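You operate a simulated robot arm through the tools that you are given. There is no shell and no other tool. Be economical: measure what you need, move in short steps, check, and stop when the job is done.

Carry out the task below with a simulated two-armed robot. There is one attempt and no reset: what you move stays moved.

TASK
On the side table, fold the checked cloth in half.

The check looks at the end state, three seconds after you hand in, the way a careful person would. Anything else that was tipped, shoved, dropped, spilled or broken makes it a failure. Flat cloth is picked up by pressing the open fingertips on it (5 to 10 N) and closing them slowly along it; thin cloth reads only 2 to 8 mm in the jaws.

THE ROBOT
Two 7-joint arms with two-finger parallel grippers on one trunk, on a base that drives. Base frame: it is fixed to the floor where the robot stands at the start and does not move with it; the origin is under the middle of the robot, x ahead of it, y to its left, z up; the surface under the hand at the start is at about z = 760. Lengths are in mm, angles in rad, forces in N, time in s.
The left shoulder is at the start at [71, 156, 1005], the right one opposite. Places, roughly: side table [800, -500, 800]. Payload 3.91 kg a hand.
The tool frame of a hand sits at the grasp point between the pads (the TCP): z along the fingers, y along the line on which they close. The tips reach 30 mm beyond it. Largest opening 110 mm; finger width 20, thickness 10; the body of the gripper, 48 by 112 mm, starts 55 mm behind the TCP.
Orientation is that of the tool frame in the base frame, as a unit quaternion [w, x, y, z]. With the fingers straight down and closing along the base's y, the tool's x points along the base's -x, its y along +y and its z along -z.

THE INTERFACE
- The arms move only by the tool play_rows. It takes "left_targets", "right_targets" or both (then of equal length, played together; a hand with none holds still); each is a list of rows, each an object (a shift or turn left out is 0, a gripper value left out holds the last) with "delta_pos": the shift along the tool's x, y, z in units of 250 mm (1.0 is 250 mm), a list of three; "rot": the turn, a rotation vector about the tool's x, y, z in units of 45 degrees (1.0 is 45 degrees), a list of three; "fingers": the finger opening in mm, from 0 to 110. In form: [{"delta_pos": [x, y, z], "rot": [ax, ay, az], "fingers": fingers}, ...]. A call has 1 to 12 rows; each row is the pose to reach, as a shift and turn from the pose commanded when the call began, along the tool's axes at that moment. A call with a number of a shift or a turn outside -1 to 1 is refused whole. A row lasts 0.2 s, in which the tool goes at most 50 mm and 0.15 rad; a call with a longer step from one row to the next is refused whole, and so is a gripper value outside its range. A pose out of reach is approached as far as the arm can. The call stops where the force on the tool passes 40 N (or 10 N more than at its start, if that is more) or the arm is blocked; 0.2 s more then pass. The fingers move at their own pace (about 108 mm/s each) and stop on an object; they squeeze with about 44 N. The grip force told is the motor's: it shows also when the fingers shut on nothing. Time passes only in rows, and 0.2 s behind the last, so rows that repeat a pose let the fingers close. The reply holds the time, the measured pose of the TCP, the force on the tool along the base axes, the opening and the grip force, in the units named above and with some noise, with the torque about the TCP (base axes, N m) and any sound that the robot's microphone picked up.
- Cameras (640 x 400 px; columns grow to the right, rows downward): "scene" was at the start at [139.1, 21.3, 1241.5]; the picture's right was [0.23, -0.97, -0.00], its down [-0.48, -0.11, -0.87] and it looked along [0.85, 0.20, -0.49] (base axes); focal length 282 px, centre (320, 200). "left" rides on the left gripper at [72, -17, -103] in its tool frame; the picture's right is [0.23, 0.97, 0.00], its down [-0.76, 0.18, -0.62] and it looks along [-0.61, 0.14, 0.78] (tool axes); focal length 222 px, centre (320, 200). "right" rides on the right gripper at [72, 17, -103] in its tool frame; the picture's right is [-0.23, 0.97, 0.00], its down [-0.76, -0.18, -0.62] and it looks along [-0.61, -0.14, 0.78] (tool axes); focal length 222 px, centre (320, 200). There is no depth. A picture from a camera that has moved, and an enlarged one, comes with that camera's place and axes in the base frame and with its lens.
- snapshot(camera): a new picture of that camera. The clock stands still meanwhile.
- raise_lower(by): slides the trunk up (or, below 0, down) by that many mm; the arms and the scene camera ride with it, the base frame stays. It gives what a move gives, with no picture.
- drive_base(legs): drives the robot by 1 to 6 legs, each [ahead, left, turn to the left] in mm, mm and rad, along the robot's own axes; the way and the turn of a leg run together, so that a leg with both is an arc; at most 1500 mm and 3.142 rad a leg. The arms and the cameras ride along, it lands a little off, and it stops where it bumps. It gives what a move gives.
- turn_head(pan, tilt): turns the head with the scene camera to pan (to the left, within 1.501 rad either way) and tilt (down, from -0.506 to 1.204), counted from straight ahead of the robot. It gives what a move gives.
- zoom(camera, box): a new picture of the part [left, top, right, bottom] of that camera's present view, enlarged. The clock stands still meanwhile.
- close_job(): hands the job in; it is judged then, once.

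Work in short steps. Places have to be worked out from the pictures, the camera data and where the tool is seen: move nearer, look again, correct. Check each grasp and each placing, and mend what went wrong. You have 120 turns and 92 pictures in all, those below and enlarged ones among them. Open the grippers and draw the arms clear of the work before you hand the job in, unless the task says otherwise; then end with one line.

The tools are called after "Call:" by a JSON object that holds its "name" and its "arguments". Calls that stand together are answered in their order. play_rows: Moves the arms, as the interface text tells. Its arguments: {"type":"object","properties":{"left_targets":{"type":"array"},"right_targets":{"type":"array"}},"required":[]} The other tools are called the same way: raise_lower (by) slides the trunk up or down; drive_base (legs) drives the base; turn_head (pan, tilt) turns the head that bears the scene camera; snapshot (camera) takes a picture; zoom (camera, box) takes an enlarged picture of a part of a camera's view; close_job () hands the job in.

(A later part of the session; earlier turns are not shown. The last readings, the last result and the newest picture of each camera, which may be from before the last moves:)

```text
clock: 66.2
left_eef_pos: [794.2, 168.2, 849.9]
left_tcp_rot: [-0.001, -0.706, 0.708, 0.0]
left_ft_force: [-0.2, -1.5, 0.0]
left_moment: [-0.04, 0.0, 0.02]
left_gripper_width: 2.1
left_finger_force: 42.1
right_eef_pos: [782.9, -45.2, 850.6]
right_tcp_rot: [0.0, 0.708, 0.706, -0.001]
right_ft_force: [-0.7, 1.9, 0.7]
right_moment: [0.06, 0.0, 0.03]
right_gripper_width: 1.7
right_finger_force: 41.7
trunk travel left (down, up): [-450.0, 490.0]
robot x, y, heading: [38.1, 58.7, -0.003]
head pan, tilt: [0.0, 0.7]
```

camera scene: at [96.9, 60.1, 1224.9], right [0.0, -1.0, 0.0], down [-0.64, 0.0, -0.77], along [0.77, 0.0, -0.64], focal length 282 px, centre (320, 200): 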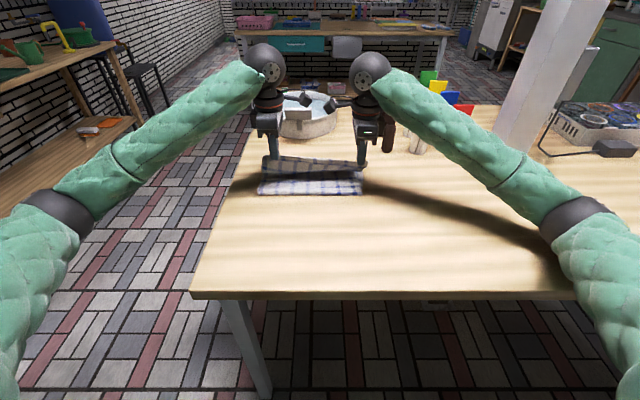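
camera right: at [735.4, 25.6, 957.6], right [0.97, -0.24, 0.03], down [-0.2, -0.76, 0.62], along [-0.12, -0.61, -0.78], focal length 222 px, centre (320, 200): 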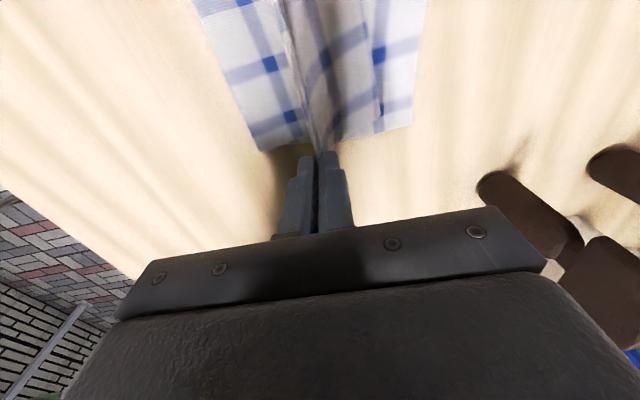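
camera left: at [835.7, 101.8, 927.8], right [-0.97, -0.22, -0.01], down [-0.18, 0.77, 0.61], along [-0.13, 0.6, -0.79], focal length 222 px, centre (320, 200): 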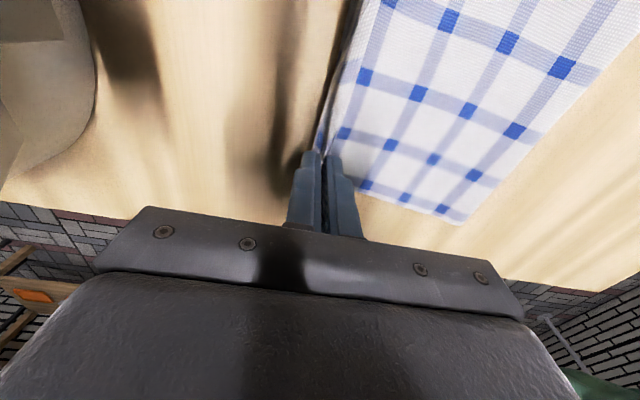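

Tracking is accurate now. On to x≈828 / 817 and z≈815.

Call:
{"name": "play_rows", "arguments": {"left_targets": [{"delta_pos": [0, -0.07, 0.03]}, {"delta_pos": [0, -0.136, 0.07]}, {"delta_pos": [0, -0.136, 0.11]}, {"delta_pos": [0, -0.136, 0.14]}, {"delta_pos": [0, -0.136, 0.14]}], "right_targets": [{"delta_pos": [0, 0.07, 0.03]}, {"delta_pos": [0, 0.136, 0.07]}, {"delta_pos": [0, 0.136, 0.11]}, {"delta_pos": [0, 0.136, 0.14]}, {"delta_pos": [0, 0.136, 0.14]}]}}

Call:
{"name": "snapshot", "arguments": {"camera": "scene"}}

Call:
{"name": "snapshot", "arguments": {"camera": "left"}}

Call:
{"name": "snapshot", "arguments": {"camera": "right"}}

```text
clock: 67.7
left_eef_pos: [820.2, 172.2, 822.8]
left_tcp_rot: [-0.001, -0.704, 0.71, -0.008]
left_ft_force: [0.4, -21.4, 3.1]
left_moment: [-0.65, 0.01, 0.0]
left_gripper_width: 2.3
left_finger_force: 42.0
right_eef_pos: [820.0, -52.7, 857.7]
right_tcp_rot: [0.026, 0.713, 0.701, 0.015]
right_ft_force: [0.1, 21.1, -4.1]
right_moment: [0.63, 0.06, 0.06]
right_gripper_width: 1.6
right_finger_force: 41.4
trunk travel left (down, up): [-450.0, 490.0]
robot x, y, heading: [41.1, 56.7, -0.007]
head pan, tilt: [0.0, 0.7]
stopped in row 5 (right hand): the arm was blocked; the commanded pose is now the measured one
```

```text
41 pictures are left
camera scene: at [162.1, 67.4, 1227.8], right [-0.01, -1.0, 0.01], down [-0.64, 0.0, -0.77], along [0.77, -0.01, -0.64], focal length 282 px, centre (320, 200)
```

scene: 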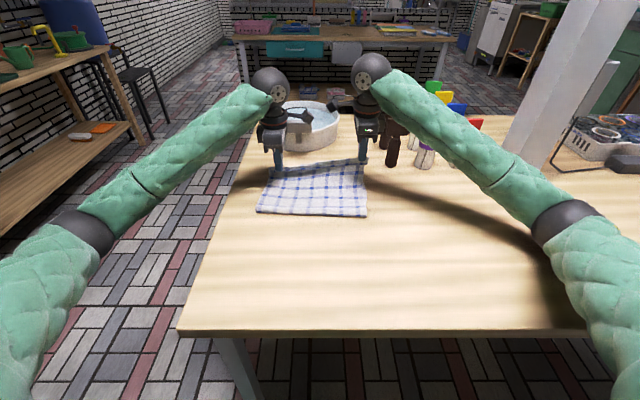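

```text
40 pictures are left
camera left: at [834.5, 100.0, 928.0], right [-0.98, -0.22, -0.01], down [-0.18, 0.77, 0.61], along [-0.13, 0.6, -0.79], focal length 222 px, centre (320, 200)
```

left: 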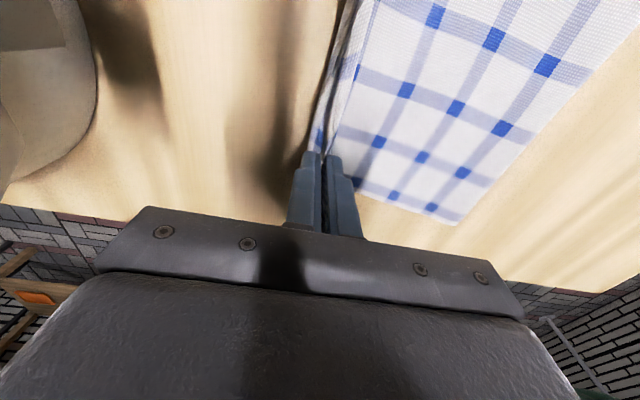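

```text
39 pictures are left
camera right: at [832.4, 21.0, 958.6], right [0.97, -0.24, 0.06], down [-0.23, -0.75, 0.62], along [-0.11, -0.62, -0.78], focal length 222 px, centre (320, 200)
```

right: 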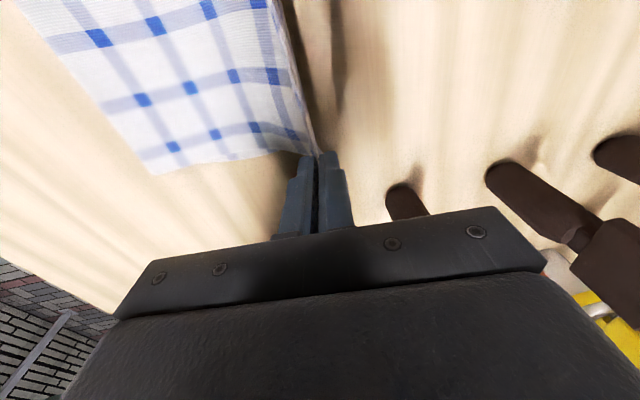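

It's blocked at the same absolute spot, (820,−50,857), so the right gripper body must be coming down on a dark mill's head. I'll lift straight up at once, then retreat.

Call:
{"name": "play_rows", "arguments": {"left_targets": [{"delta_pos": [0.02, 0, -0.08]}, {"delta_pos": [0.02, 0, -0.16]}, {"delta_pos": [0.02, 0.0, -0.2]}, {"delta_pos": [0.02, 0.16, -0.2]}, {"delta_pos": [0.02, 0.32, -0.2]}, {"delta_pos": [0.02, 0.48, -0.2]}, {"delta_pos": [0.02, 0.48, -0.2]}], "right_targets": [{"delta_pos": [0.02, 0, -0.06]}, {"delta_pos": [0.02, 0, -0.12]}, {"delta_pos": [0.02, 0.0, -0.14]}, {"delta_pos": [0.02, -0.16, -0.14]}, {"delta_pos": [0.02, -0.32, -0.14]}, {"delta_pos": [0.02, -0.48, -0.14]}, {"delta_pos": [0.02, -0.48, -0.14]}]}}

Call:
{"name": "zoom", "arguments": {"camera": "scene", "box": [340, 60, 500, 180]}}

```text
clock: 69.2
left_eef_pos: [708.6, 162.5, 864.5]
left_tcp_rot: [-0.001, -0.706, 0.708, 0.0]
left_ft_force: [0.1, 0.0, -0.5]
left_moment: [-0.04, -0.04, 0.0]
left_gripper_width: 2.2
left_finger_force: 41.9
right_eef_pos: [707.4, -50.1, 866.5]
right_tcp_rot: [0.013, 0.712, 0.702, 0.01]
right_ft_force: [-0.2, -0.1, 0.4]
right_moment: [0.0, 0.0, -0.02]
right_gripper_width: 1.8
right_finger_force: 42.1
trunk travel left (down, up): [-450.0, 490.0]
robot x, y, heading: [39.1, 58.3, -0.004]
head pan, tilt: [0.0, 0.7]
```

```text
3.33 times, centred on (420, 120) of scene
camera zoom: at [175.1, 56.3, 1225.0], right [0.0, -1.0, 0.0], down [-0.64, 0.0, -0.76], along [0.76, 0.0, -0.64], focal length 941 px, centre (-13, 467)
```

zoom: 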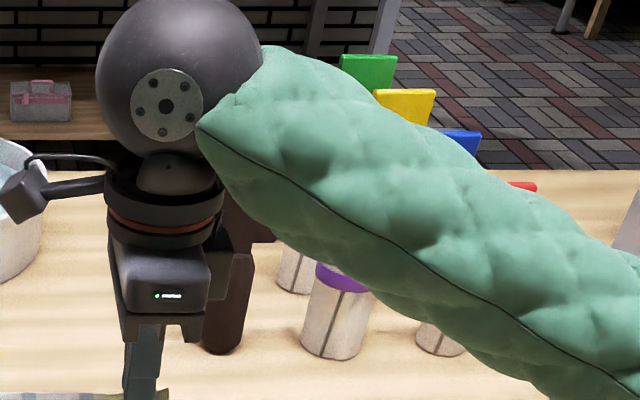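

The mill hasn't moved. The far-right area is too crowded, so I'll slide the whole cloth about 80 mm toward me by driving back while holding the near edge. The fold can then be laid well clear of the mills. First I level the right hand.

Call:
{"name": "play_rows", "arguments": {"left_targets": [{"delta_pos": [0, 0.0, -0.02]}, {"delta_pos": [0, 0.0, -0.02]}, {"delta_pos": [0, 0.0, -0.02]}], "right_targets": [{"delta_pos": [0, -0.01, -0.01], "rot": [0.02, 0.002, -0.009]}, {"delta_pos": [0, -0.024, -0.02], "rot": [0.042, 0.005, -0.018]}, {"delta_pos": [0, -0.024, -0.02], "rot": [0.042, 0.005, -0.018]}]}}

Call:
{"name": "drive_base", "arguments": {"legs": [[-240, 0, 0]]}}

Call:
{"name": "snapshot", "arguments": {"camera": "scene"}}

```text
clock: 70.0
left_eef_pos: [708.7, 162.0, 869.9]
left_tcp_rot: [0.0, -0.705, 0.709, 0.0]
left_ft_force: [0.6, 0.3, 0.1]
left_moment: [-0.02, 0.03, -0.04]
left_gripper_width: 2.1
left_finger_force: 42.6
right_eef_pos: [700.9, -50.4, 874.7]
right_tcp_rot: [0.002, 0.707, 0.707, 0.0]
right_ft_force: [0.4, 0.9, 0.2]
right_moment: [-0.01, 0.01, -0.04]
right_gripper_width: 1.7
right_finger_force: 41.2
trunk travel left (down, up): [-450.0, 490.0]
robot x, y, heading: [39.1, 54.4, -0.003]
head pan, tilt: [0.0, 0.7]
```

```text
clock: 71.8
left_eef_pos: [464.0, 164.2, 871.0]
left_tcp_rot: [-0.001, -0.706, 0.708, -0.001]
left_ft_force: [-0.4, 0.3, 0.1]
left_moment: [-0.04, -0.01, -0.04]
left_gripper_width: 2.2
left_finger_force: 41.5
right_eef_pos: [456.0, -48.7, 871.9]
right_tcp_rot: [0.002, 0.706, 0.708, 0.0]
right_ft_force: [0.2, 0.7, 0.5]
right_moment: [0.02, 0.01, 0.03]
right_gripper_width: 1.7
right_finger_force: 41.5
trunk travel left (down, up): [-450.0, 490.0]
robot x, y, heading: [-204.2, 55.2, 0.0]
head pan, tilt: [0.0, 0.7]
```

```text
37 pictures are left
camera scene: at [-69.8, 57.1, 1225.4], right [0.0, -1.0, 0.0], down [-0.64, 0.0, -0.77], along [0.77, 0.0, -0.64], focal length 282 px, centre (320, 200)
```

scene: 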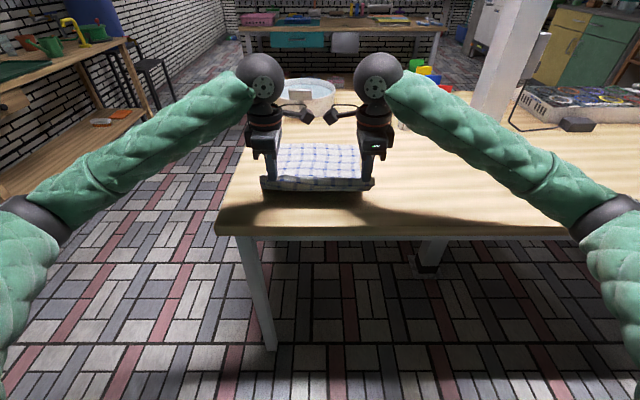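

The far edge now lies at about x 770, already 60 mm nearer. Driving back 90 mm more will bring it to about 745.

Call:
{"name": "drive_base", "arguments": {"legs": [[-90, 0, 0]]}}

Call:
{"name": "snapshot", "arguments": {"camera": "scene"}}

```text
clock: 72.9
left_eef_pos: [374.9, 164.9, 871.3]
left_tcp_rot: [0.0, -0.706, 0.708, 0.0]
left_ft_force: [-0.4, 0.0, 0.2]
left_moment: [-0.01, -0.02, 0.02]
left_gripper_width: 2.4
left_finger_force: 42.4
right_eef_pos: [365.8, -47.8, 873.8]
right_tcp_rot: [0.002, 0.707, 0.707, 0.001]
right_ft_force: [-0.4, 0.7, 0.6]
right_moment: [0.0, -0.03, 0.02]
right_gripper_width: 1.8
right_finger_force: 41.5
trunk travel left (down, up): [-450.0, 490.0]
robot x, y, heading: [-295.4, 57.2, -0.003]
head pan, tilt: [0.0, 0.7]
```

```text
36 pictures are left
camera scene: at [-159.7, 57.3, 1225.5], right [0.0, -1.0, 0.0], down [-0.64, 0.0, -0.77], along [0.77, 0.0, -0.64], focal length 282 px, centre (320, 200)
```

scene: 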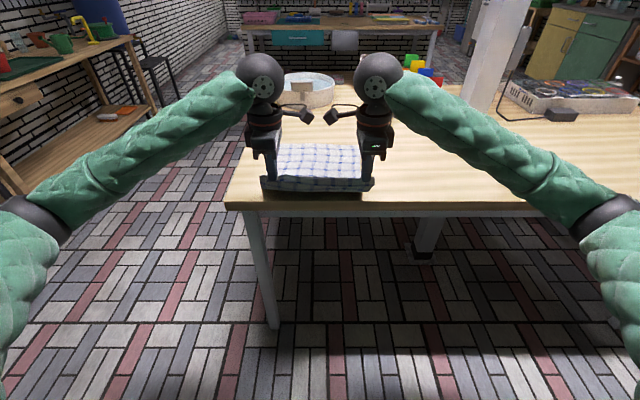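

The whole cloth slid along, and the far edge is now at about x 690. I'll zoom in to measure it precisely.

Call:
{"name": "zoom", "arguments": {"camera": "scene", "box": [240, 110, 400, 210]}}

```text
4.00 times, centred on (320, 160) of scene
camera zoom: at [-159.7, 57.3, 1225.5], right [0.0, -1.0, 0.0], down [-0.64, 0.0, -0.77], along [0.77, 0.0, -0.64], focal length 1129 px, centre (320, 360)
```

zoom: 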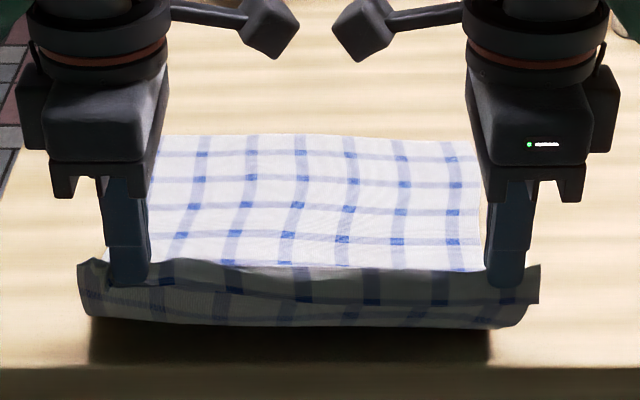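

Far edge is (693,189) to (684,−67), well away from the mills. Now carry the near edge over it again: drive forward 235 mm first.

Call:
{"name": "drive_base", "arguments": {"legs": [[235, 0, 0]]}}

Call:
{"name": "zoom", "arguments": {"camera": "scene", "box": [220, 90, 420, 215]}}

```text
clock: 74.7
left_eef_pos: [608.7, 165.3, 870.0]
left_tcp_rot: [0.0, -0.707, 0.707, 0.001]
left_ft_force: [0.3, -0.9, -0.5]
left_moment: [-0.01, 0.0, -0.01]
left_gripper_width: 2.1
left_finger_force: 42.4
right_eef_pos: [601.2, -46.9, 872.2]
right_tcp_rot: [0.001, 0.706, 0.708, 0.0]
right_ft_force: [-0.6, 0.5, -1.1]
right_moment: [0.04, 0.04, 0.01]
right_gripper_width: 2.0
right_finger_force: 41.5
trunk travel left (down, up): [-450.0, 490.0]
robot x, y, heading: [-59.5, 58.1, 0.001]
head pan, tilt: [0.0, 0.7]
```

```text
3.20 times, centred on (320, 152) of scene
camera zoom: at [75.0, 57.5, 1225.0], right [0.0, -1.0, 0.0], down [-0.65, 0.0, -0.76], along [0.76, 0.0, -0.65], focal length 903 px, centre (320, 352)
```

zoom: 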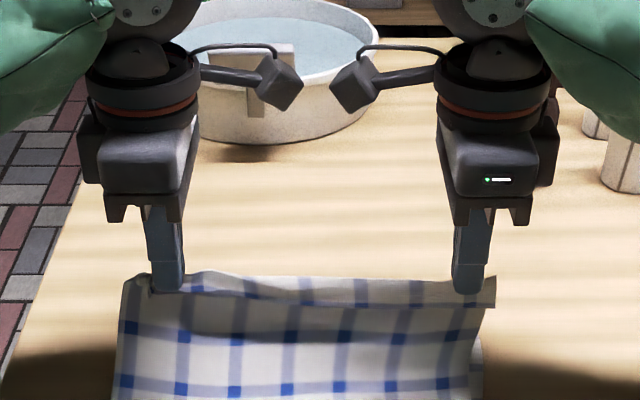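

Good. Now 77 mm forward with the arms and down to z≈815.

Call:
{"name": "play_rows", "arguments": {"left_targets": [{"delta_pos": [0, -0.1, 0]}, {"delta_pos": [0, -0.2, 0.03]}, {"delta_pos": [0, -0.27, 0.08]}, {"delta_pos": [0, -0.308, 0.14]}, {"delta_pos": [0, -0.308, 0.19]}, {"delta_pos": [0, -0.308, 0.22]}, {"delta_pos": [0, -0.308, 0.22]}], "right_targets": [{"delta_pos": [0, 0.1, 0]}, {"delta_pos": [0, 0.2, 0.03]}, {"delta_pos": [0, 0.27, 0.08]}, {"delta_pos": [0, 0.304, 0.14]}, {"delta_pos": [0, 0.304, 0.19]}, {"delta_pos": [0, 0.304, 0.228]}, {"delta_pos": [0, 0.304, 0.228]}]}}

Call:
{"name": "snapshot", "arguments": {"camera": "left"}}

Call:
{"name": "snapshot", "arguments": {"camera": "right"}}

Call:
{"name": "zoom", "arguments": {"camera": "scene", "box": [220, 90, 420, 215]}}

```text
clock: 76.5
left_eef_pos: [678.6, 171.7, 821.1]
left_tcp_rot: [0.001, 0.708, -0.706, 0.008]
left_ft_force: [0.1, -10.4, 1.7]
left_moment: [-0.3, -0.01, -0.03]
left_gripper_width: 2.2
left_finger_force: 42.4
right_eef_pos: [681.5, -47.7, 855.3]
right_tcp_rot: [0.028, 0.707, 0.706, 0.015]
right_ft_force: [0.3, 10.1, -1.9]
right_moment: [0.25, 0.03, 0.02]
right_gripper_width: 2.1
right_finger_force: 42.3
trunk travel left (down, up): [-450.0, 490.0]
robot x, y, heading: [-58.1, 55.8, 0.004]
head pan, tilt: [0.0, 0.7]
stopped in row 7 (right hand): the arm was blocked; the commanded pose is now the measured one
```

```text
33 pictures are left
camera left: at [694.2, 100.4, 927.3], right [-0.97, -0.23, -0.01], down [-0.18, 0.77, 0.61], along [-0.14, 0.6, -0.79], focal length 222 px, centre (320, 200)
```

left: 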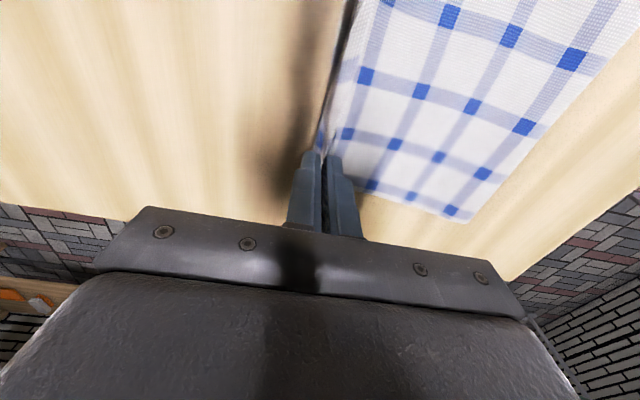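

```text
32 pictures are left
camera right: at [692.8, 26.4, 957.2], right [0.97, -0.23, 0.06], down [-0.22, -0.75, 0.62], along [-0.1, -0.62, -0.78], focal length 222 px, centre (320, 200)
```

right: 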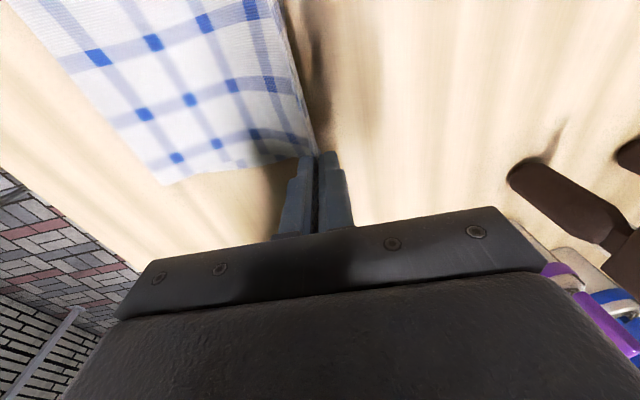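

```text
3.20 times, centred on (320, 152) of scene
camera zoom: at [65.6, 66.8, 1227.4], right [0.01, -1.0, 0.01], down [-0.64, -0.01, -0.77], along [0.77, 0.0, -0.64], focal length 903 px, centre (320, 352)
```

zoom: 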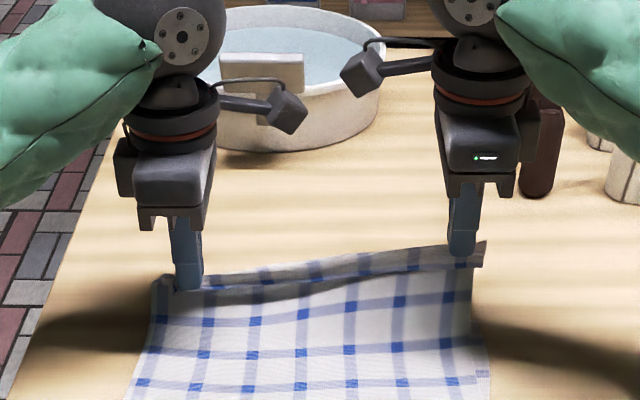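

It blocked again at z≈855, now with no mill nearby, and the head camera has shifted about 10 mm. So the right arm's elbow must be pressing on the table top to the right; the left elbow is off the table. The cure is a higher trunk. I'll retract, level the hand and raise the trunk in two steps, lowering the arms to match.

Call:
{"name": "play_rows", "arguments": {"left_targets": [{"delta_pos": [0.01, 0, -0.1]}, {"delta_pos": [0.02, 0.1, -0.19]}, {"delta_pos": [0.02, 0.2, -0.2]}, {"delta_pos": [0.02, 0.28, -0.2]}, {"delta_pos": [0.02, 0.28, -0.2]}], "right_targets": [{"delta_pos": [0, 0, -0.05], "rot": [0.02, 0.006, 0]}, {"delta_pos": [0, -0.1, -0.09], "rot": [0.04, 0.012, 0]}, {"delta_pos": [0, -0.2, -0.09], "rot": [0.077, 0.023, -0.002]}, {"delta_pos": [0, -0.32, -0.09], "rot": [0.077, 0.023, -0.002]}, {"delta_pos": [0, -0.32, -0.09], "rot": [0.077, 0.023, -0.002]}]}}

Call:
{"name": "raise_lower", "arguments": {"by": 70}}

Call:
{"name": "snapshot", "arguments": {"camera": "scene"}}

```text
clock: 77.7
left_eef_pos: [616.5, 159.3, 865.1]
left_tcp_rot: [0.001, 0.709, -0.706, 0.001]
left_ft_force: [0.2, -0.7, -0.2]
left_moment: [-0.03, 0.0, -0.04]
left_gripper_width: 2.1
left_finger_force: 42.4
right_eef_pos: [606.3, -51.8, 855.8]
right_tcp_rot: [-0.012, 0.707, 0.707, -0.004]
right_ft_force: [-0.1, 0.0, 0.1]
right_moment: [0.0, -0.01, 0.01]
right_gripper_width: 2.0
right_finger_force: 41.8
trunk travel left (down, up): [-450.0, 490.0]
robot x, y, heading: [-58.6, 54.4, 0.006]
head pan, tilt: [0.0, 0.7]
```

```text
clock: 78.8
left_eef_pos: [616.7, 160.1, 934.6]
left_tcp_rot: [0.001, 0.709, -0.705, 0.001]
left_ft_force: [0.4, -0.6, -0.6]
left_moment: [0.01, -0.02, -0.01]
left_gripper_width: 2.4
left_finger_force: 42.1
right_eef_pos: [606.3, -52.3, 926.1]
right_tcp_rot: [-0.012, 0.707, 0.707, -0.004]
right_ft_force: [-0.5, -0.2, 0.2]
right_moment: [0.01, -0.02, -0.01]
right_gripper_width: 1.9
right_finger_force: 42.0
trunk travel left (down, up): [-520.0, 420.0]
robot x, y, heading: [-54.9, 55.7, 0.004]
head pan, tilt: [0.0, 0.7]
```

```text
30 pictures are left
camera scene: at [77.5, 54.9, 1295.0], right [0.01, -1.0, 0.0], down [-0.64, 0.0, -0.76], along [0.76, 0.0, -0.64], focal length 282 px, centre (320, 200)
```

scene: 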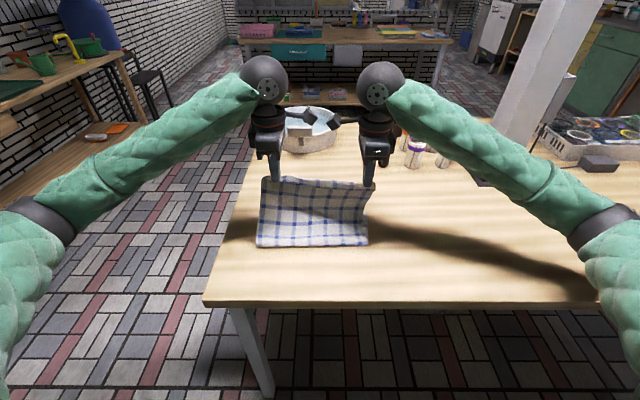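

Now the arms go down to match and the right hand is levelled, followed by a second trunk raise of 80 mm.

Call:
{"name": "play_rows", "arguments": {"left_targets": [{"delta_pos": [0, 0, 0.1]}, {"delta_pos": [0, 0, 0.2]}, {"delta_pos": [0, 0, 0.28]}, {"delta_pos": [0, 0, 0.28]}], "right_targets": [{"delta_pos": [0, 0, 0.08], "rot": [-0.015, -0.007, 0]}, {"delta_pos": [0, 0, 0.16], "rot": [-0.029, -0.0145, 0]}, {"delta_pos": [0, 0, 0.244], "rot": [-0.029, -0.0145, 0]}, {"delta_pos": [0, 0, 0.244], "rot": [-0.029, -0.0145, 0]}]}}

Call:
{"name": "raise_lower", "arguments": {"by": 80}}

Call:
{"name": "play_rows", "arguments": {"left_targets": [{"delta_pos": [0, 0, 0.1]}, {"delta_pos": [0, 0, 0.2]}, {"delta_pos": [0, 0, 0.3]}, {"delta_pos": [0, 0, 0.3]}], "right_targets": [{"delta_pos": [0, 0, 0.1]}, {"delta_pos": [0, 0, 0.2]}, {"delta_pos": [0, 0, 0.3]}, {"delta_pos": [0, 0, 0.3]}]}}

Call:
{"name": "snapshot", "arguments": {"camera": "scene"}}

```text
clock: 79.8
left_eef_pos: [615.7, 161.0, 865.0]
left_tcp_rot: [0.001, 0.709, -0.705, 0.001]
left_ft_force: [-0.3, 0.2, 0.0]
left_moment: [-0.01, 0.04, 0.0]
left_gripper_width: 2.2
left_finger_force: 42.1
right_eef_pos: [604.8, -52.6, 866.6]
right_tcp_rot: [0.0, 0.707, 0.707, 0.0]
right_ft_force: [0.0, 0.6, -0.4]
right_moment: [0.03, 0.02, 0.03]
right_gripper_width: 1.8
right_finger_force: 41.7
trunk travel left (down, up): [-520.0, 420.0]
robot x, y, heading: [-60.2, 57.3, 0.003]
head pan, tilt: [0.0, 0.7]
```

```text
clock: 80.9
left_eef_pos: [616.7, 161.0, 944.6]
left_tcp_rot: [0.001, 0.708, -0.706, 0.0]
left_ft_force: [-0.4, -1.3, -0.6]
left_moment: [0.01, 0.03, -0.04]
left_gripper_width: 2.1
left_finger_force: 42.4
right_eef_pos: [605.8, -52.5, 945.4]
right_tcp_rot: [0.0, 0.706, 0.708, 0.001]
right_ft_force: [0.0, 0.8, 0.1]
right_moment: [0.02, 0.02, -0.02]
right_gripper_width: 1.6
right_finger_force: 41.7
trunk travel left (down, up): [-600.0, 340.0]
robot x, y, heading: [-58.3, 53.0, 0.004]
head pan, tilt: [0.0, 0.7]
```

```text
clock: 81.9
left_eef_pos: [616.6, 161.7, 869.6]
left_tcp_rot: [0.001, 0.709, -0.706, 0.001]
left_ft_force: [-0.4, 0.0, 0.0]
left_moment: [-0.02, 0.02, -0.02]
left_gripper_width: 2.3
left_finger_force: 42.5
right_eef_pos: [604.7, -52.0, 871.6]
right_tcp_rot: [0.0, 0.707, 0.707, 0.0]
right_ft_force: [-0.9, 0.4, -0.1]
right_moment: [0.03, -0.05, 0.0]
right_gripper_width: 2.0
right_finger_force: 41.9
trunk travel left (down, up): [-600.0, 340.0]
robot x, y, heading: [-61.8, 50.3, 0.008]
head pan, tilt: [0.0, 0.7]
```

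```text
29 pictures are left
camera scene: at [76.6, 54.9, 1375.3], right [0.01, -1.0, 0.0], down [-0.64, 0.0, -0.76], along [0.76, 0.0, -0.64], focal length 282 px, centre (320, 200)
```

scene: 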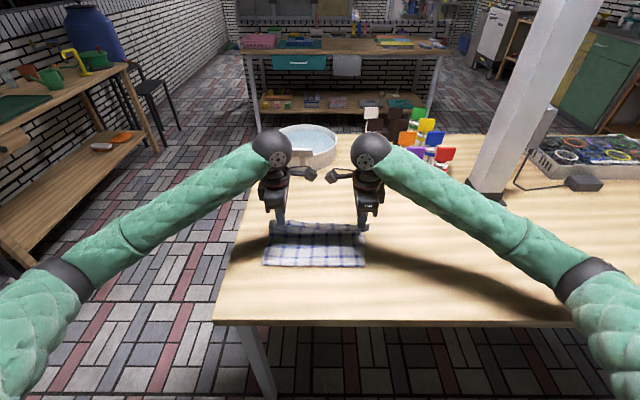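

All objects stand upright and the arms are higher now. Forward to x≈686 / 677 and down to z≈825.

Call:
{"name": "play_rows", "arguments": {"left_targets": [{"delta_pos": [-0.01, -0.1, 0]}, {"delta_pos": [-0.02, -0.2, 0.03]}, {"delta_pos": [-0.02, -0.277, 0.08]}, {"delta_pos": [-0.02, -0.277, 0.14]}, {"delta_pos": [-0.02, -0.277, 0.178]}, {"delta_pos": [-0.02, -0.277, 0.178]}], "right_targets": [{"delta_pos": [0.01, 0.1, 0]}, {"delta_pos": [0.024, 0.2, 0.03]}, {"delta_pos": [0.024, 0.289, 0.08]}, {"delta_pos": [0.024, 0.289, 0.14]}, {"delta_pos": [0.024, 0.289, 0.186]}, {"delta_pos": [0.024, 0.289, 0.186]}]}}

Call:
{"name": "snapshot", "arguments": {"camera": "left"}}

Call:
{"name": "snapshot", "arguments": {"camera": "right"}}

Call:
{"name": "zoom", "arguments": {"camera": "scene", "box": [230, 150, 400, 280]}}

```text
clock: 83.3
left_eef_pos: [683.9, 168.0, 828.7]
left_tcp_rot: [0.001, 0.708, -0.706, 0.002]
left_ft_force: [0.3, 0.3, -0.3]
left_moment: [0.02, -0.03, 0.01]
left_gripper_width: 2.0
left_finger_force: 42.3
right_eef_pos: [680.5, -45.8, 833.8]
right_tcp_rot: [0.006, 0.708, 0.707, 0.003]
right_ft_force: [0.2, 0.4, -0.4]
right_moment: [0.0, 0.01, -0.01]
right_gripper_width: 1.8
right_finger_force: 42.1
trunk travel left (down, up): [-600.0, 340.0]
robot x, y, heading: [-51.8, 49.6, 0.001]
head pan, tilt: [0.0, 0.7]
```

```text
28 pictures are left
camera left: at [699.7, 95.3, 932.2], right [-0.97, -0.23, 0.0], down [-0.18, 0.76, 0.62], along [-0.14, 0.6, -0.78], focal length 222 px, centre (320, 200)
```

left: 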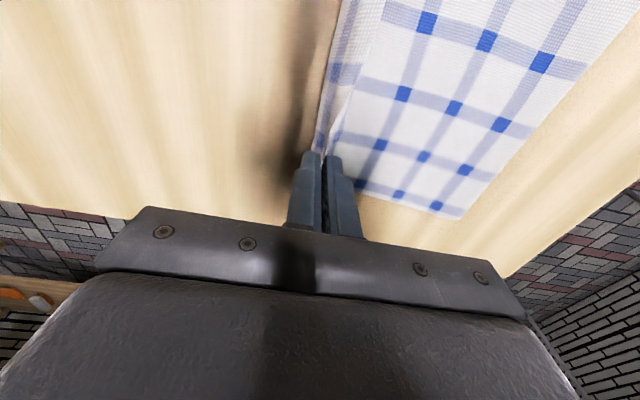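

```text
27 pictures are left
camera right: at [696.4, 26.8, 936.8], right [0.97, -0.23, 0.01], down [-0.19, -0.76, 0.62], along [-0.13, -0.61, -0.78], focal length 222 px, centre (320, 200)
```

right: 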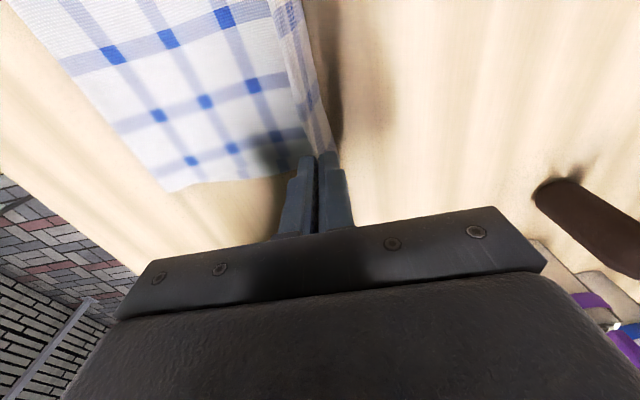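

```text
3.08 times, centred on (315, 215) of scene
camera zoom: at [74.7, 58.5, 1377.8], right [0.01, -1.0, 0.0], down [-0.64, -0.01, -0.77], along [0.77, 0.0, -0.64], focal length 868 px, centre (335, 154)
```

zoom: 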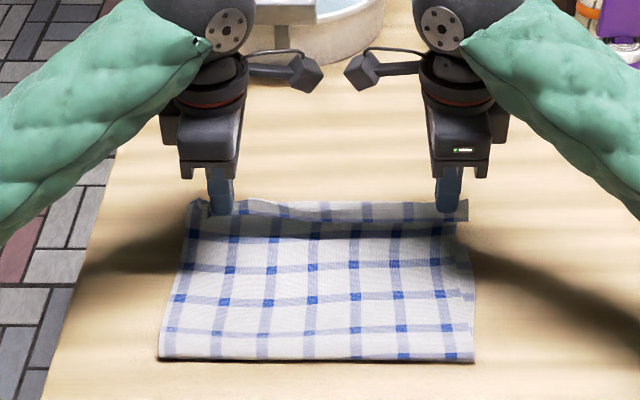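

The right hand lags again at z 834, so the elbow is still the limit. A straighter arm keeps the elbow high: I'll lift, move the base back and extend the arms, in two 75 mm stages.

Call:
{"name": "play_rows", "arguments": {"left_targets": [{"delta_pos": [0, 0, -0.1]}, {"delta_pos": [0, 0.0, -0.17]}, {"delta_pos": [0, 0.0, -0.17]}], "right_targets": [{"delta_pos": [0, 0, -0.1]}, {"delta_pos": [0, 0.0, -0.17]}, {"delta_pos": [0, 0.0, -0.17]}]}}

Call:
{"name": "drive_base", "arguments": {"legs": [[-75, 0, 0]]}}

Call:
{"name": "play_rows", "arguments": {"left_targets": [{"delta_pos": [0, -0.1, 0]}, {"delta_pos": [0, -0.2, 0]}, {"delta_pos": [0, -0.3, 0]}, {"delta_pos": [0, -0.3, 0]}], "right_targets": [{"delta_pos": [0, 0.1, 0]}, {"delta_pos": [0, 0.2, 0]}, {"delta_pos": [0, 0.3, 0]}, {"delta_pos": [0, 0.3, 0]}]}}

Call:
{"name": "drive_base", "arguments": {"legs": [[-75, 0, 0]]}}

Call:
{"name": "play_rows", "arguments": {"left_targets": [{"delta_pos": [0, -0.1, 0]}, {"delta_pos": [0, -0.2, 0]}, {"delta_pos": [0, -0.3, 0]}, {"delta_pos": [0, -0.3, 0]}], "right_targets": [{"delta_pos": [0, 0.1, 0]}, {"delta_pos": [0, 0.2, 0]}, {"delta_pos": [0, 0.3, 0]}, {"delta_pos": [0, 0.3, 0]}]}}

Call:
{"name": "snapshot", "arguments": {"camera": "scene"}}

```text
clock: 84.1
left_eef_pos: [684.9, 166.1, 866.8]
left_tcp_rot: [0.002, 0.709, -0.705, 0.0]
left_ft_force: [0.6, 0.0, -0.8]
left_moment: [0.04, 0.04, 0.0]
left_gripper_width: 2.2
left_finger_force: 42.5
right_eef_pos: [676.6, -45.4, 865.2]
right_tcp_rot: [0.0, 0.707, 0.707, -0.001]
right_ft_force: [0.1, 0.1, 0.4]
right_moment: [0.01, 0.03, 0.0]
right_gripper_width: 1.9
right_finger_force: 41.4
trunk travel left (down, up): [-600.0, 340.0]
robot x, y, heading: [-58.9, 52.7, 0.004]
head pan, tilt: [0.0, 0.7]
```

```text
clock: 85.2
left_eef_pos: [606.2, 166.0, 867.6]
left_tcp_rot: [0.0, 0.708, -0.706, 0.002]
left_ft_force: [-0.5, -0.3, -0.4]
left_moment: [0.01, -0.03, 0.02]
left_gripper_width: 2.3
left_finger_force: 42.1
right_eef_pos: [600.0, -46.0, 867.8]
right_tcp_rot: [0.0, 0.707, 0.707, 0.001]
right_ft_force: [-0.8, 0.1, 0.5]
right_moment: [0.01, -0.02, -0.03]
right_gripper_width: 1.8
right_finger_force: 41.6
trunk travel left (down, up): [-600.0, 340.0]
robot x, y, heading: [-131.8, 53.5, 0.006]
head pan, tilt: [0.0, 0.7]
```

```text
clock: 86.2
left_eef_pos: [683.0, 167.5, 868.1]
left_tcp_rot: [0.001, 0.709, -0.706, 0.0]
left_ft_force: [-0.5, 0.1, 0.6]
left_moment: [0.0, -0.02, 0.01]
left_gripper_width: 2.2
left_finger_force: 41.8
right_eef_pos: [676.9, -45.8, 867.9]
right_tcp_rot: [0.001, 0.707, 0.707, 0.001]
right_ft_force: [1.5, 0.8, 0.2]
right_moment: [-0.05, -0.02, -0.02]
right_gripper_width: 1.5
right_finger_force: 41.9
trunk travel left (down, up): [-600.0, 340.0]
robot x, y, heading: [-134.0, 51.2, 0.001]
head pan, tilt: [0.0, 0.7]
```

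```text
clock: 87.2
left_eef_pos: [607.2, 166.5, 868.0]
left_tcp_rot: [0.0, 0.709, -0.705, 0.002]
left_ft_force: [-0.2, -0.8, 0.4]
left_moment: [-0.05, -0.05, -0.03]
left_gripper_width: 2.2
left_finger_force: 42.1
right_eef_pos: [599.4, -45.2, 869.2]
right_tcp_rot: [-0.001, 0.705, 0.709, 0.0]
right_ft_force: [-0.6, 0.2, 0.2]
right_moment: [0.0, -0.04, 0.02]
right_gripper_width: 1.4
right_finger_force: 41.5
trunk travel left (down, up): [-600.0, 340.0]
robot x, y, heading: [-209.8, 54.0, 0.006]
head pan, tilt: [0.0, 0.7]
```

```text
clock: 88.2
left_eef_pos: [683.1, 167.7, 867.6]
left_tcp_rot: [0.001, 0.709, -0.705, 0.0]
left_ft_force: [-0.6, 0.2, 0.5]
left_moment: [0.01, -0.02, 0.01]
left_gripper_width: 2.2
left_finger_force: 41.8
right_eef_pos: [677.4, -43.9, 867.6]
right_tcp_rot: [0.0, 0.706, 0.709, 0.001]
right_ft_force: [-0.4, -0.1, -0.3]
right_moment: [0.03, -0.02, -0.01]
right_gripper_width: 1.7
right_finger_force: 42.0
trunk travel left (down, up): [-600.0, 340.0]
robot x, y, heading: [-209.6, 49.8, 0.01]
head pan, tilt: [0.0, 0.7]
```

```text
25 pictures are left
camera scene: at [-74.1, 54.2, 1375.3], right [0.01, -1.0, 0.0], down [-0.64, 0.0, -0.76], along [0.76, 0.01, -0.64], focal length 282 px, centre (320, 200)
```

scene: 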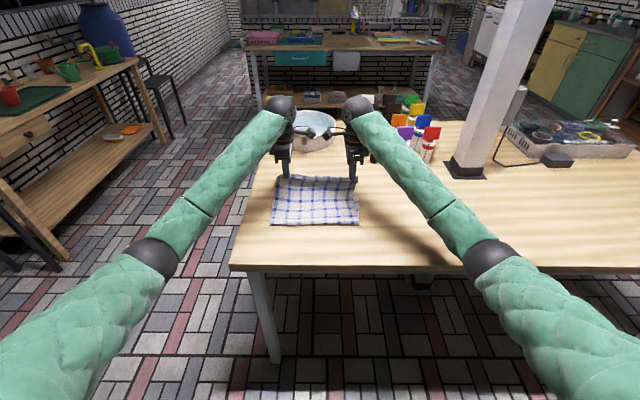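

The right elbow is now in front of the table. Lowering to z≈820 and checking where the far edge of the bottom layer is.

Call:
{"name": "play_rows", "arguments": {"left_targets": [{"delta_pos": [0, -0.008, 0.06]}, {"delta_pos": [0, -0.008, 0.13]}, {"delta_pos": [0, -0.008, 0.19]}, {"delta_pos": [0, -0.008, 0.19]}, {"delta_pos": [0, -0.008, 0.19]}], "right_targets": [{"delta_pos": [-0.004, 0, 0.06]}, {"delta_pos": [-0.004, 0, 0.13]}, {"delta_pos": [-0.004, 0, 0.19]}, {"delta_pos": [-0.004, 0, 0.19]}, {"delta_pos": [-0.004, 0, 0.19]}]}}

Call:
{"name": "snapshot", "arguments": {"camera": "left"}}

Call:
{"name": "snapshot", "arguments": {"camera": "right"}}

Call:
{"name": "zoom", "arguments": {"camera": "scene", "box": [250, 140, 390, 240]}}

```text
clock: 89.4
left_eef_pos: [685.5, 168.2, 819.2]
left_tcp_rot: [0.0, 0.709, -0.705, 0.001]
left_ft_force: [-1.1, -1.2, 1.0]
left_moment: [-0.04, -0.03, -0.02]
left_gripper_width: 1.7
left_finger_force: 42.3
right_eef_pos: [675.2, -45.8, 818.4]
right_tcp_rot: [-0.001, 0.706, 0.708, 0.0]
right_ft_force: [-0.3, 0.1, 0.8]
right_moment: [0.05, -0.04, -0.01]
right_gripper_width: 1.8
right_finger_force: 41.9
trunk travel left (down, up): [-600.0, 340.0]
robot x, y, heading: [-206.0, 48.3, 0.011]
head pan, tilt: [0.0, 0.7]
```

```text
24 pictures are left
camera left: at [702.5, 95.1, 922.6], right [-0.97, -0.23, 0.0], down [-0.18, 0.76, 0.62], along [-0.15, 0.61, -0.78], focal length 222 px, centre (320, 200)
```

left: 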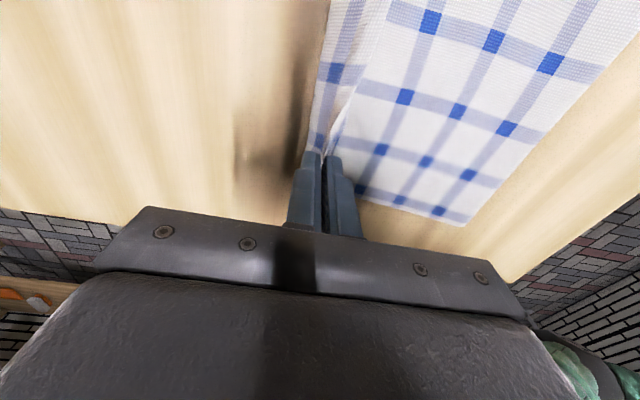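

```text
23 pictures are left
camera right: at [693.5, 26.7, 921.1], right [0.97, -0.22, 0.0], down [-0.18, -0.76, 0.62], along [-0.14, -0.61, -0.78], focal length 222 px, centre (320, 200)
```

right: 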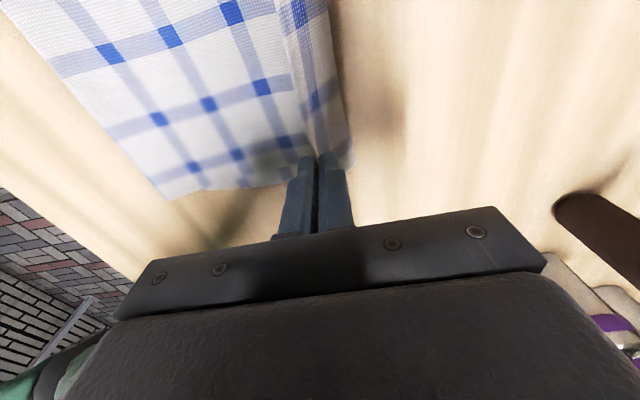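

```text
4.00 times, centred on (320, 190) of scene
camera zoom: at [-72.9, 54.2, 1375.1], right [0.01, -1.0, 0.0], down [-0.64, 0.0, -0.76], along [0.76, 0.01, -0.64], focal length 1129 px, centre (320, 240)
```

zoom: 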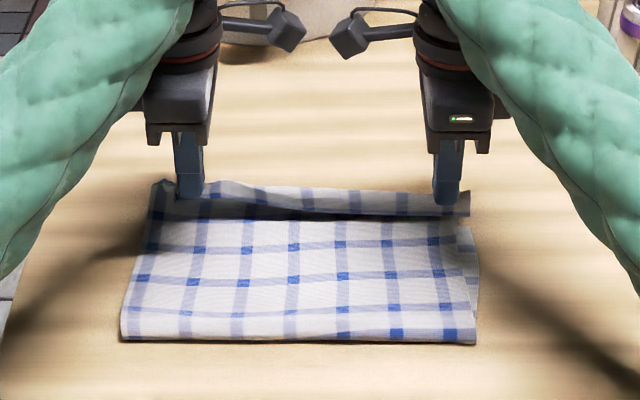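

Tracking is fine here. The bottom far edge appears to run about (692,175) to (697,−63). I'll nudge the right hand 9 mm forward and lower both to just above the lower layer (z≈797).

Call:
{"name": "play_rows", "arguments": {"left_targets": [{"delta_pos": [0, -0.012, 0.03]}, {"delta_pos": [0, -0.012, 0.06]}, {"delta_pos": [0, -0.012, 0.088]}, {"delta_pos": [0, -0.012, 0.088]}], "right_targets": [{"delta_pos": [-0.01, 0.04, 0.03]}, {"delta_pos": [-0.01, 0.04, 0.06]}, {"delta_pos": [-0.01, 0.04, 0.085]}, {"delta_pos": [-0.01, 0.04, 0.085]}]}}

Call:
{"name": "zoom", "arguments": {"camera": "scene", "box": [250, 140, 390, 240]}}

Call:
{"name": "snapshot", "arguments": {"camera": "right"}}

```text
clock: 90.4
left_eef_pos: [688.0, 168.1, 797.6]
left_tcp_rot: [0.0, 0.709, -0.705, 0.002]
left_ft_force: [-0.2, -2.6, -0.3]
left_moment: [-0.03, -0.01, 0.01]
left_gripper_width: 2.2
left_finger_force: 42.3
right_eef_pos: [686.4, -48.4, 797.9]
right_tcp_rot: [0.0, 0.706, 0.709, 0.0]
right_ft_force: [0.1, 1.9, 0.4]
right_moment: [0.09, -0.03, 0.0]
right_gripper_width: 1.6
right_finger_force: 42.0
trunk travel left (down, up): [-600.0, 340.0]
robot x, y, heading: [-210.1, 54.1, 0.012]
head pan, tilt: [0.0, 0.7]
```

```text
4.00 times, centred on (320, 190) of scene
camera zoom: at [-73.5, 54.3, 1375.2], right [0.01, -1.0, 0.0], down [-0.64, 0.0, -0.76], along [0.76, 0.01, -0.64], focal length 1129 px, centre (320, 240)
```

zoom: 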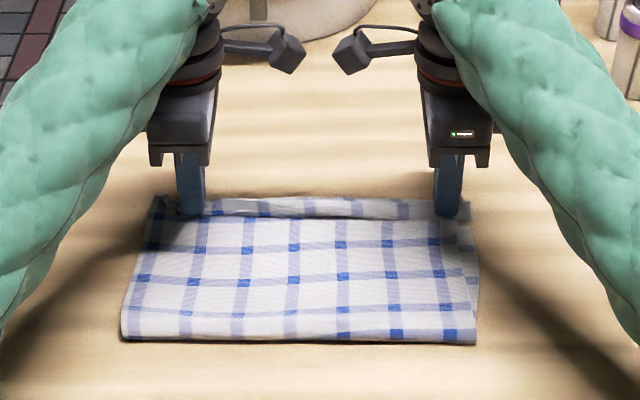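

```text
20 pictures are left
camera right: at [703.5, 23.9, 900.7], right [0.97, -0.22, 0.0], down [-0.18, -0.76, 0.62], along [-0.14, -0.61, -0.78], focal length 222 px, centre (320, 200)
```

right: 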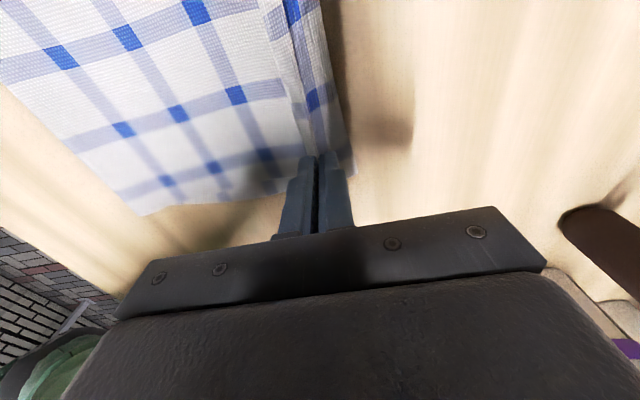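

The edge sits right over the far edge. I'll open only a little, without pressing, then lift straight away.

Call:
{"name": "play_rows", "arguments": {"left_targets": [{"delta_pos": [0, 0, 0.004], "fingers": 6}, {"delta_pos": [0, 0, 0.004], "fingers": 14}, {"delta_pos": [0, 0, -0.02], "fingers": 16}, {"delta_pos": [0, 0, -0.08]}, {"delta_pos": [0, 0, -0.2]}, {"delta_pos": [0, 0, -0.38]}, {"delta_pos": [0, 0, -0.5]}], "right_targets": [{"delta_pos": [0, 0, 0.004], "fingers": 6}, {"delta_pos": [0, 0, 0.004], "fingers": 14}, {"delta_pos": [0, 0, -0.02], "fingers": 16}, {"delta_pos": [0, 0, -0.08]}, {"delta_pos": [0, 0, -0.2]}, {"delta_pos": [0, 0, -0.38]}, {"delta_pos": [0, 0, -0.5]}]}}

Call:
{"name": "zoom", "arguments": {"camera": "scene", "box": [250, 140, 390, 240]}}

Call:
{"name": "snapshot", "arguments": {"camera": "right"}}

```text
clock: 92.0
left_eef_pos: [686.3, 166.9, 923.2]
left_tcp_rot: [0.001, 0.709, -0.705, 0.0]
left_ft_force: [0.0, -0.5, 0.6]
left_moment: [-0.02, -0.04, 0.02]
left_gripper_width: 15.9
left_finger_force: 0.1
right_eef_pos: [685.9, -48.3, 922.7]
right_tcp_rot: [0.0, 0.706, 0.708, 0.0]
right_ft_force: [-0.5, -0.3, 0.3]
right_moment: [0.01, -0.02, -0.02]
right_gripper_width: 16.3
right_finger_force: 0.0
trunk travel left (down, up): [-600.0, 340.0]
robot x, y, heading: [-212.4, 56.7, 0.004]
head pan, tilt: [0.0, 0.7]
```

```text
4.00 times, centred on (320, 190) of scene
camera zoom: at [-73.9, 54.3, 1375.0], right [0.01, -1.0, 0.0], down [-0.64, 0.0, -0.76], along [0.76, 0.01, -0.64], focal length 1129 px, centre (320, 240)
```

zoom: 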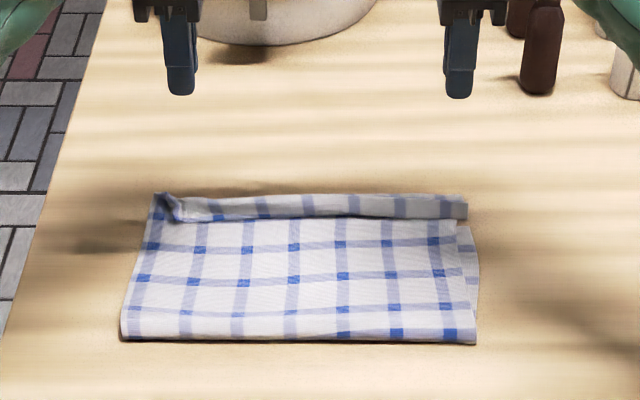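

```text
18 pictures are left
camera right: at [703.1, 23.9, 1024.8], right [0.97, -0.22, 0.0], down [-0.18, -0.76, 0.62], along [-0.14, -0.61, -0.78], focal length 222 px, centre (320, 200)
```

right: 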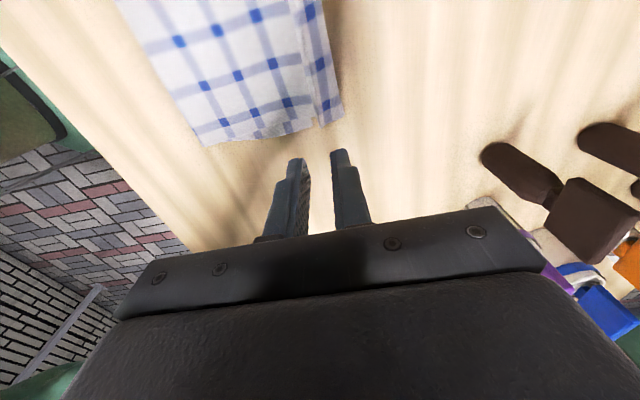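

The cloth is folded, spanning x≈536–715, but a lip about 27 mm wide at the far edge is turned back on top. I'll flip it forward like a page by sweeping +x with four spread fingertips just above the top layer. First both wrists turn back by 90°.

Call:
{"name": "play_rows", "arguments": {"left_targets": [{"rot": [0, 0, 0.167], "fingers": 70}, {"rot": [0, 0, 0.333]}, {"rot": [0, 0, 0.5]}, {"rot": [0, 0, 0.667]}, {"rot": [0, 0, 0.833]}, {"rot": [0, 0, 1.0]}], "right_targets": [{"rot": [0, 0, -0.167], "fingers": 70}, {"rot": [0, 0, -0.333]}, {"rot": [0, 0, -0.5]}, {"rot": [0, 0, -0.667]}, {"rot": [0, 0, -0.833]}, {"rot": [0, 0, -1.0]}]}}

Call:
{"name": "play_rows", "arguments": {"left_targets": [{"rot": [0, 0, 0.167]}, {"rot": [0, 0, 0.333]}, {"rot": [0, 0, 0.5]}, {"rot": [0, 0, 0.667]}, {"rot": [0, 0, 0.833]}, {"rot": [0, 0, 1.0]}], "right_targets": [{"rot": [0, 0, -0.167]}, {"rot": [0, 0, -0.333]}, {"rot": [0, 0, -0.5]}, {"rot": [0, 0, -0.667]}, {"rot": [0, 0, -0.833]}, {"rot": [0, 0, -1.0]}]}}

Call:
{"name": "zoom", "arguments": {"camera": "right", "box": [300, 0, 640, 212]}}

```text
clock: 93.4
left_eef_pos: [688.3, 168.2, 921.5]
left_tcp_rot: [-0.001, -0.384, 0.923, 0.0]
left_ft_force: [0.5, 0.0, 0.0]
left_moment: [0.01, 0.01, 0.02]
left_gripper_width: 69.9
left_finger_force: 0.0
right_eef_pos: [686.4, -47.5, 923.4]
right_tcp_rot: [0.0, 0.381, 0.925, 0.001]
right_ft_force: [0.6, 0.5, 0.2]
right_moment: [-0.04, -0.01, 0.01]
right_gripper_width: 69.9
right_finger_force: 0.0
trunk travel left (down, up): [-600.0, 340.0]
robot x, y, heading: [-210.9, 52.2, 0.012]
head pan, tilt: [0.0, 0.7]
```

```text
clock: 94.8
left_eef_pos: [687.7, 168.3, 921.1]
left_tcp_rot: [0.001, -0.002, 1.0, -0.001]
left_ft_force: [0.2, 0.2, 0.0]
left_moment: [0.01, -0.04, 0.02]
left_gripper_width: 70.0
left_finger_force: 0.0
right_eef_pos: [686.3, -47.9, 923.7]
right_tcp_rot: [0.0, -0.003, 1.0, 0.0]
right_ft_force: [-0.6, 0.4, 0.2]
right_moment: [-0.01, -0.03, -0.03]
right_gripper_width: 70.0
right_finger_force: 0.1
trunk travel left (down, up): [-600.0, 340.0]
robot x, y, heading: [-207.9, 54.6, 0.009]
head pan, tilt: [0.0, 0.7]
```

```text
1.88 times, centred on (470, 106) of right
camera zoom: at [614.3, -32.1, 1025.8], right [0.22, 0.97, 0.0], down [0.76, -0.17, 0.62], along [0.61, -0.14, -0.78], focal length 418 px, centre (38, 377)
```

zoom: 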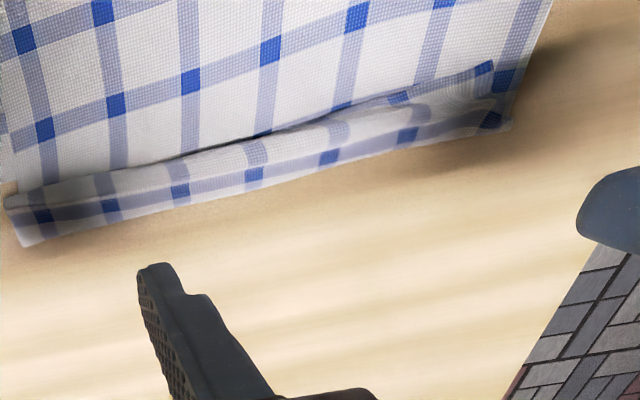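

The wrist view shows the lip clearly: its free edge is at x≈678, it turns at x≈710, and it runs from y≈−67 to 181. I'll put the fingertips behind it at x≈652 and come down close to the cloth.

Call:
{"name": "play_rows", "arguments": {"left_targets": [{"delta_pos": [0.07, -0.06, 0.03]}, {"delta_pos": [0.14, -0.12, 0.1]}, {"delta_pos": [0.14, -0.12, 0.22]}, {"delta_pos": [0.14, -0.12, 0.36]}, {"delta_pos": [0.14, -0.12, 0.46]}, {"delta_pos": [0.14, -0.12, 0.496]}, {"delta_pos": [0.14, -0.12, 0.496]}], "right_targets": [{"delta_pos": [0.07, 0.06, 0.03]}, {"delta_pos": [0.135, 0.12, 0.1]}, {"delta_pos": [0.135, 0.12, 0.22]}, {"delta_pos": [0.135, 0.12, 0.36]}, {"delta_pos": [0.135, 0.12, 0.46]}, {"delta_pos": [0.135, 0.12, 0.506]}, {"delta_pos": [0.135, 0.12, 0.506]}]}}

Call:
{"name": "snapshot", "arguments": {"camera": "right"}}

```text
clock: 96.4
left_eef_pos: [653.8, 138.5, 796.9]
left_tcp_rot: [0.0, -0.002, 1.0, -0.001]
left_ft_force: [0.2, 1.0, 0.1]
left_moment: [-0.04, 0.01, 0.05]
left_gripper_width: 69.8
left_finger_force: 0.0
right_eef_pos: [651.7, -19.3, 795.5]
right_tcp_rot: [0.0, -0.002, 1.0, 0.001]
right_ft_force: [-0.5, -0.6, -0.4]
right_moment: [0.0, -0.01, 0.03]
right_gripper_width: 70.1
right_finger_force: 0.1
trunk travel left (down, up): [-600.0, 340.0]
robot x, y, heading: [-208.3, 53.1, 0.007]
head pan, tilt: [0.0, 0.7]
```

```text
16 pictures are left
camera right: at [579.0, -2.6, 898.9], right [0.22, 0.97, 0.0], down [0.76, -0.18, 0.62], along [0.61, -0.14, -0.78], focal length 222 px, centre (320, 200)
```

right: 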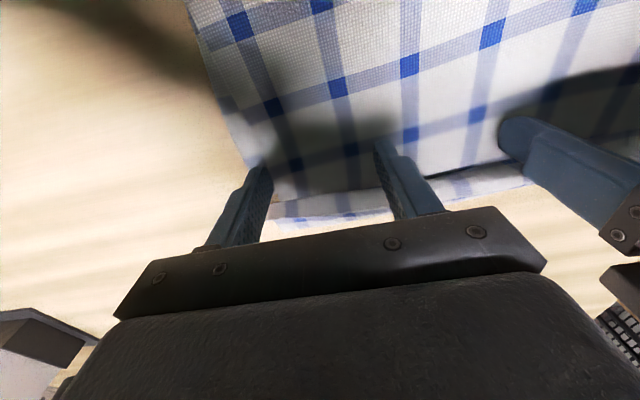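

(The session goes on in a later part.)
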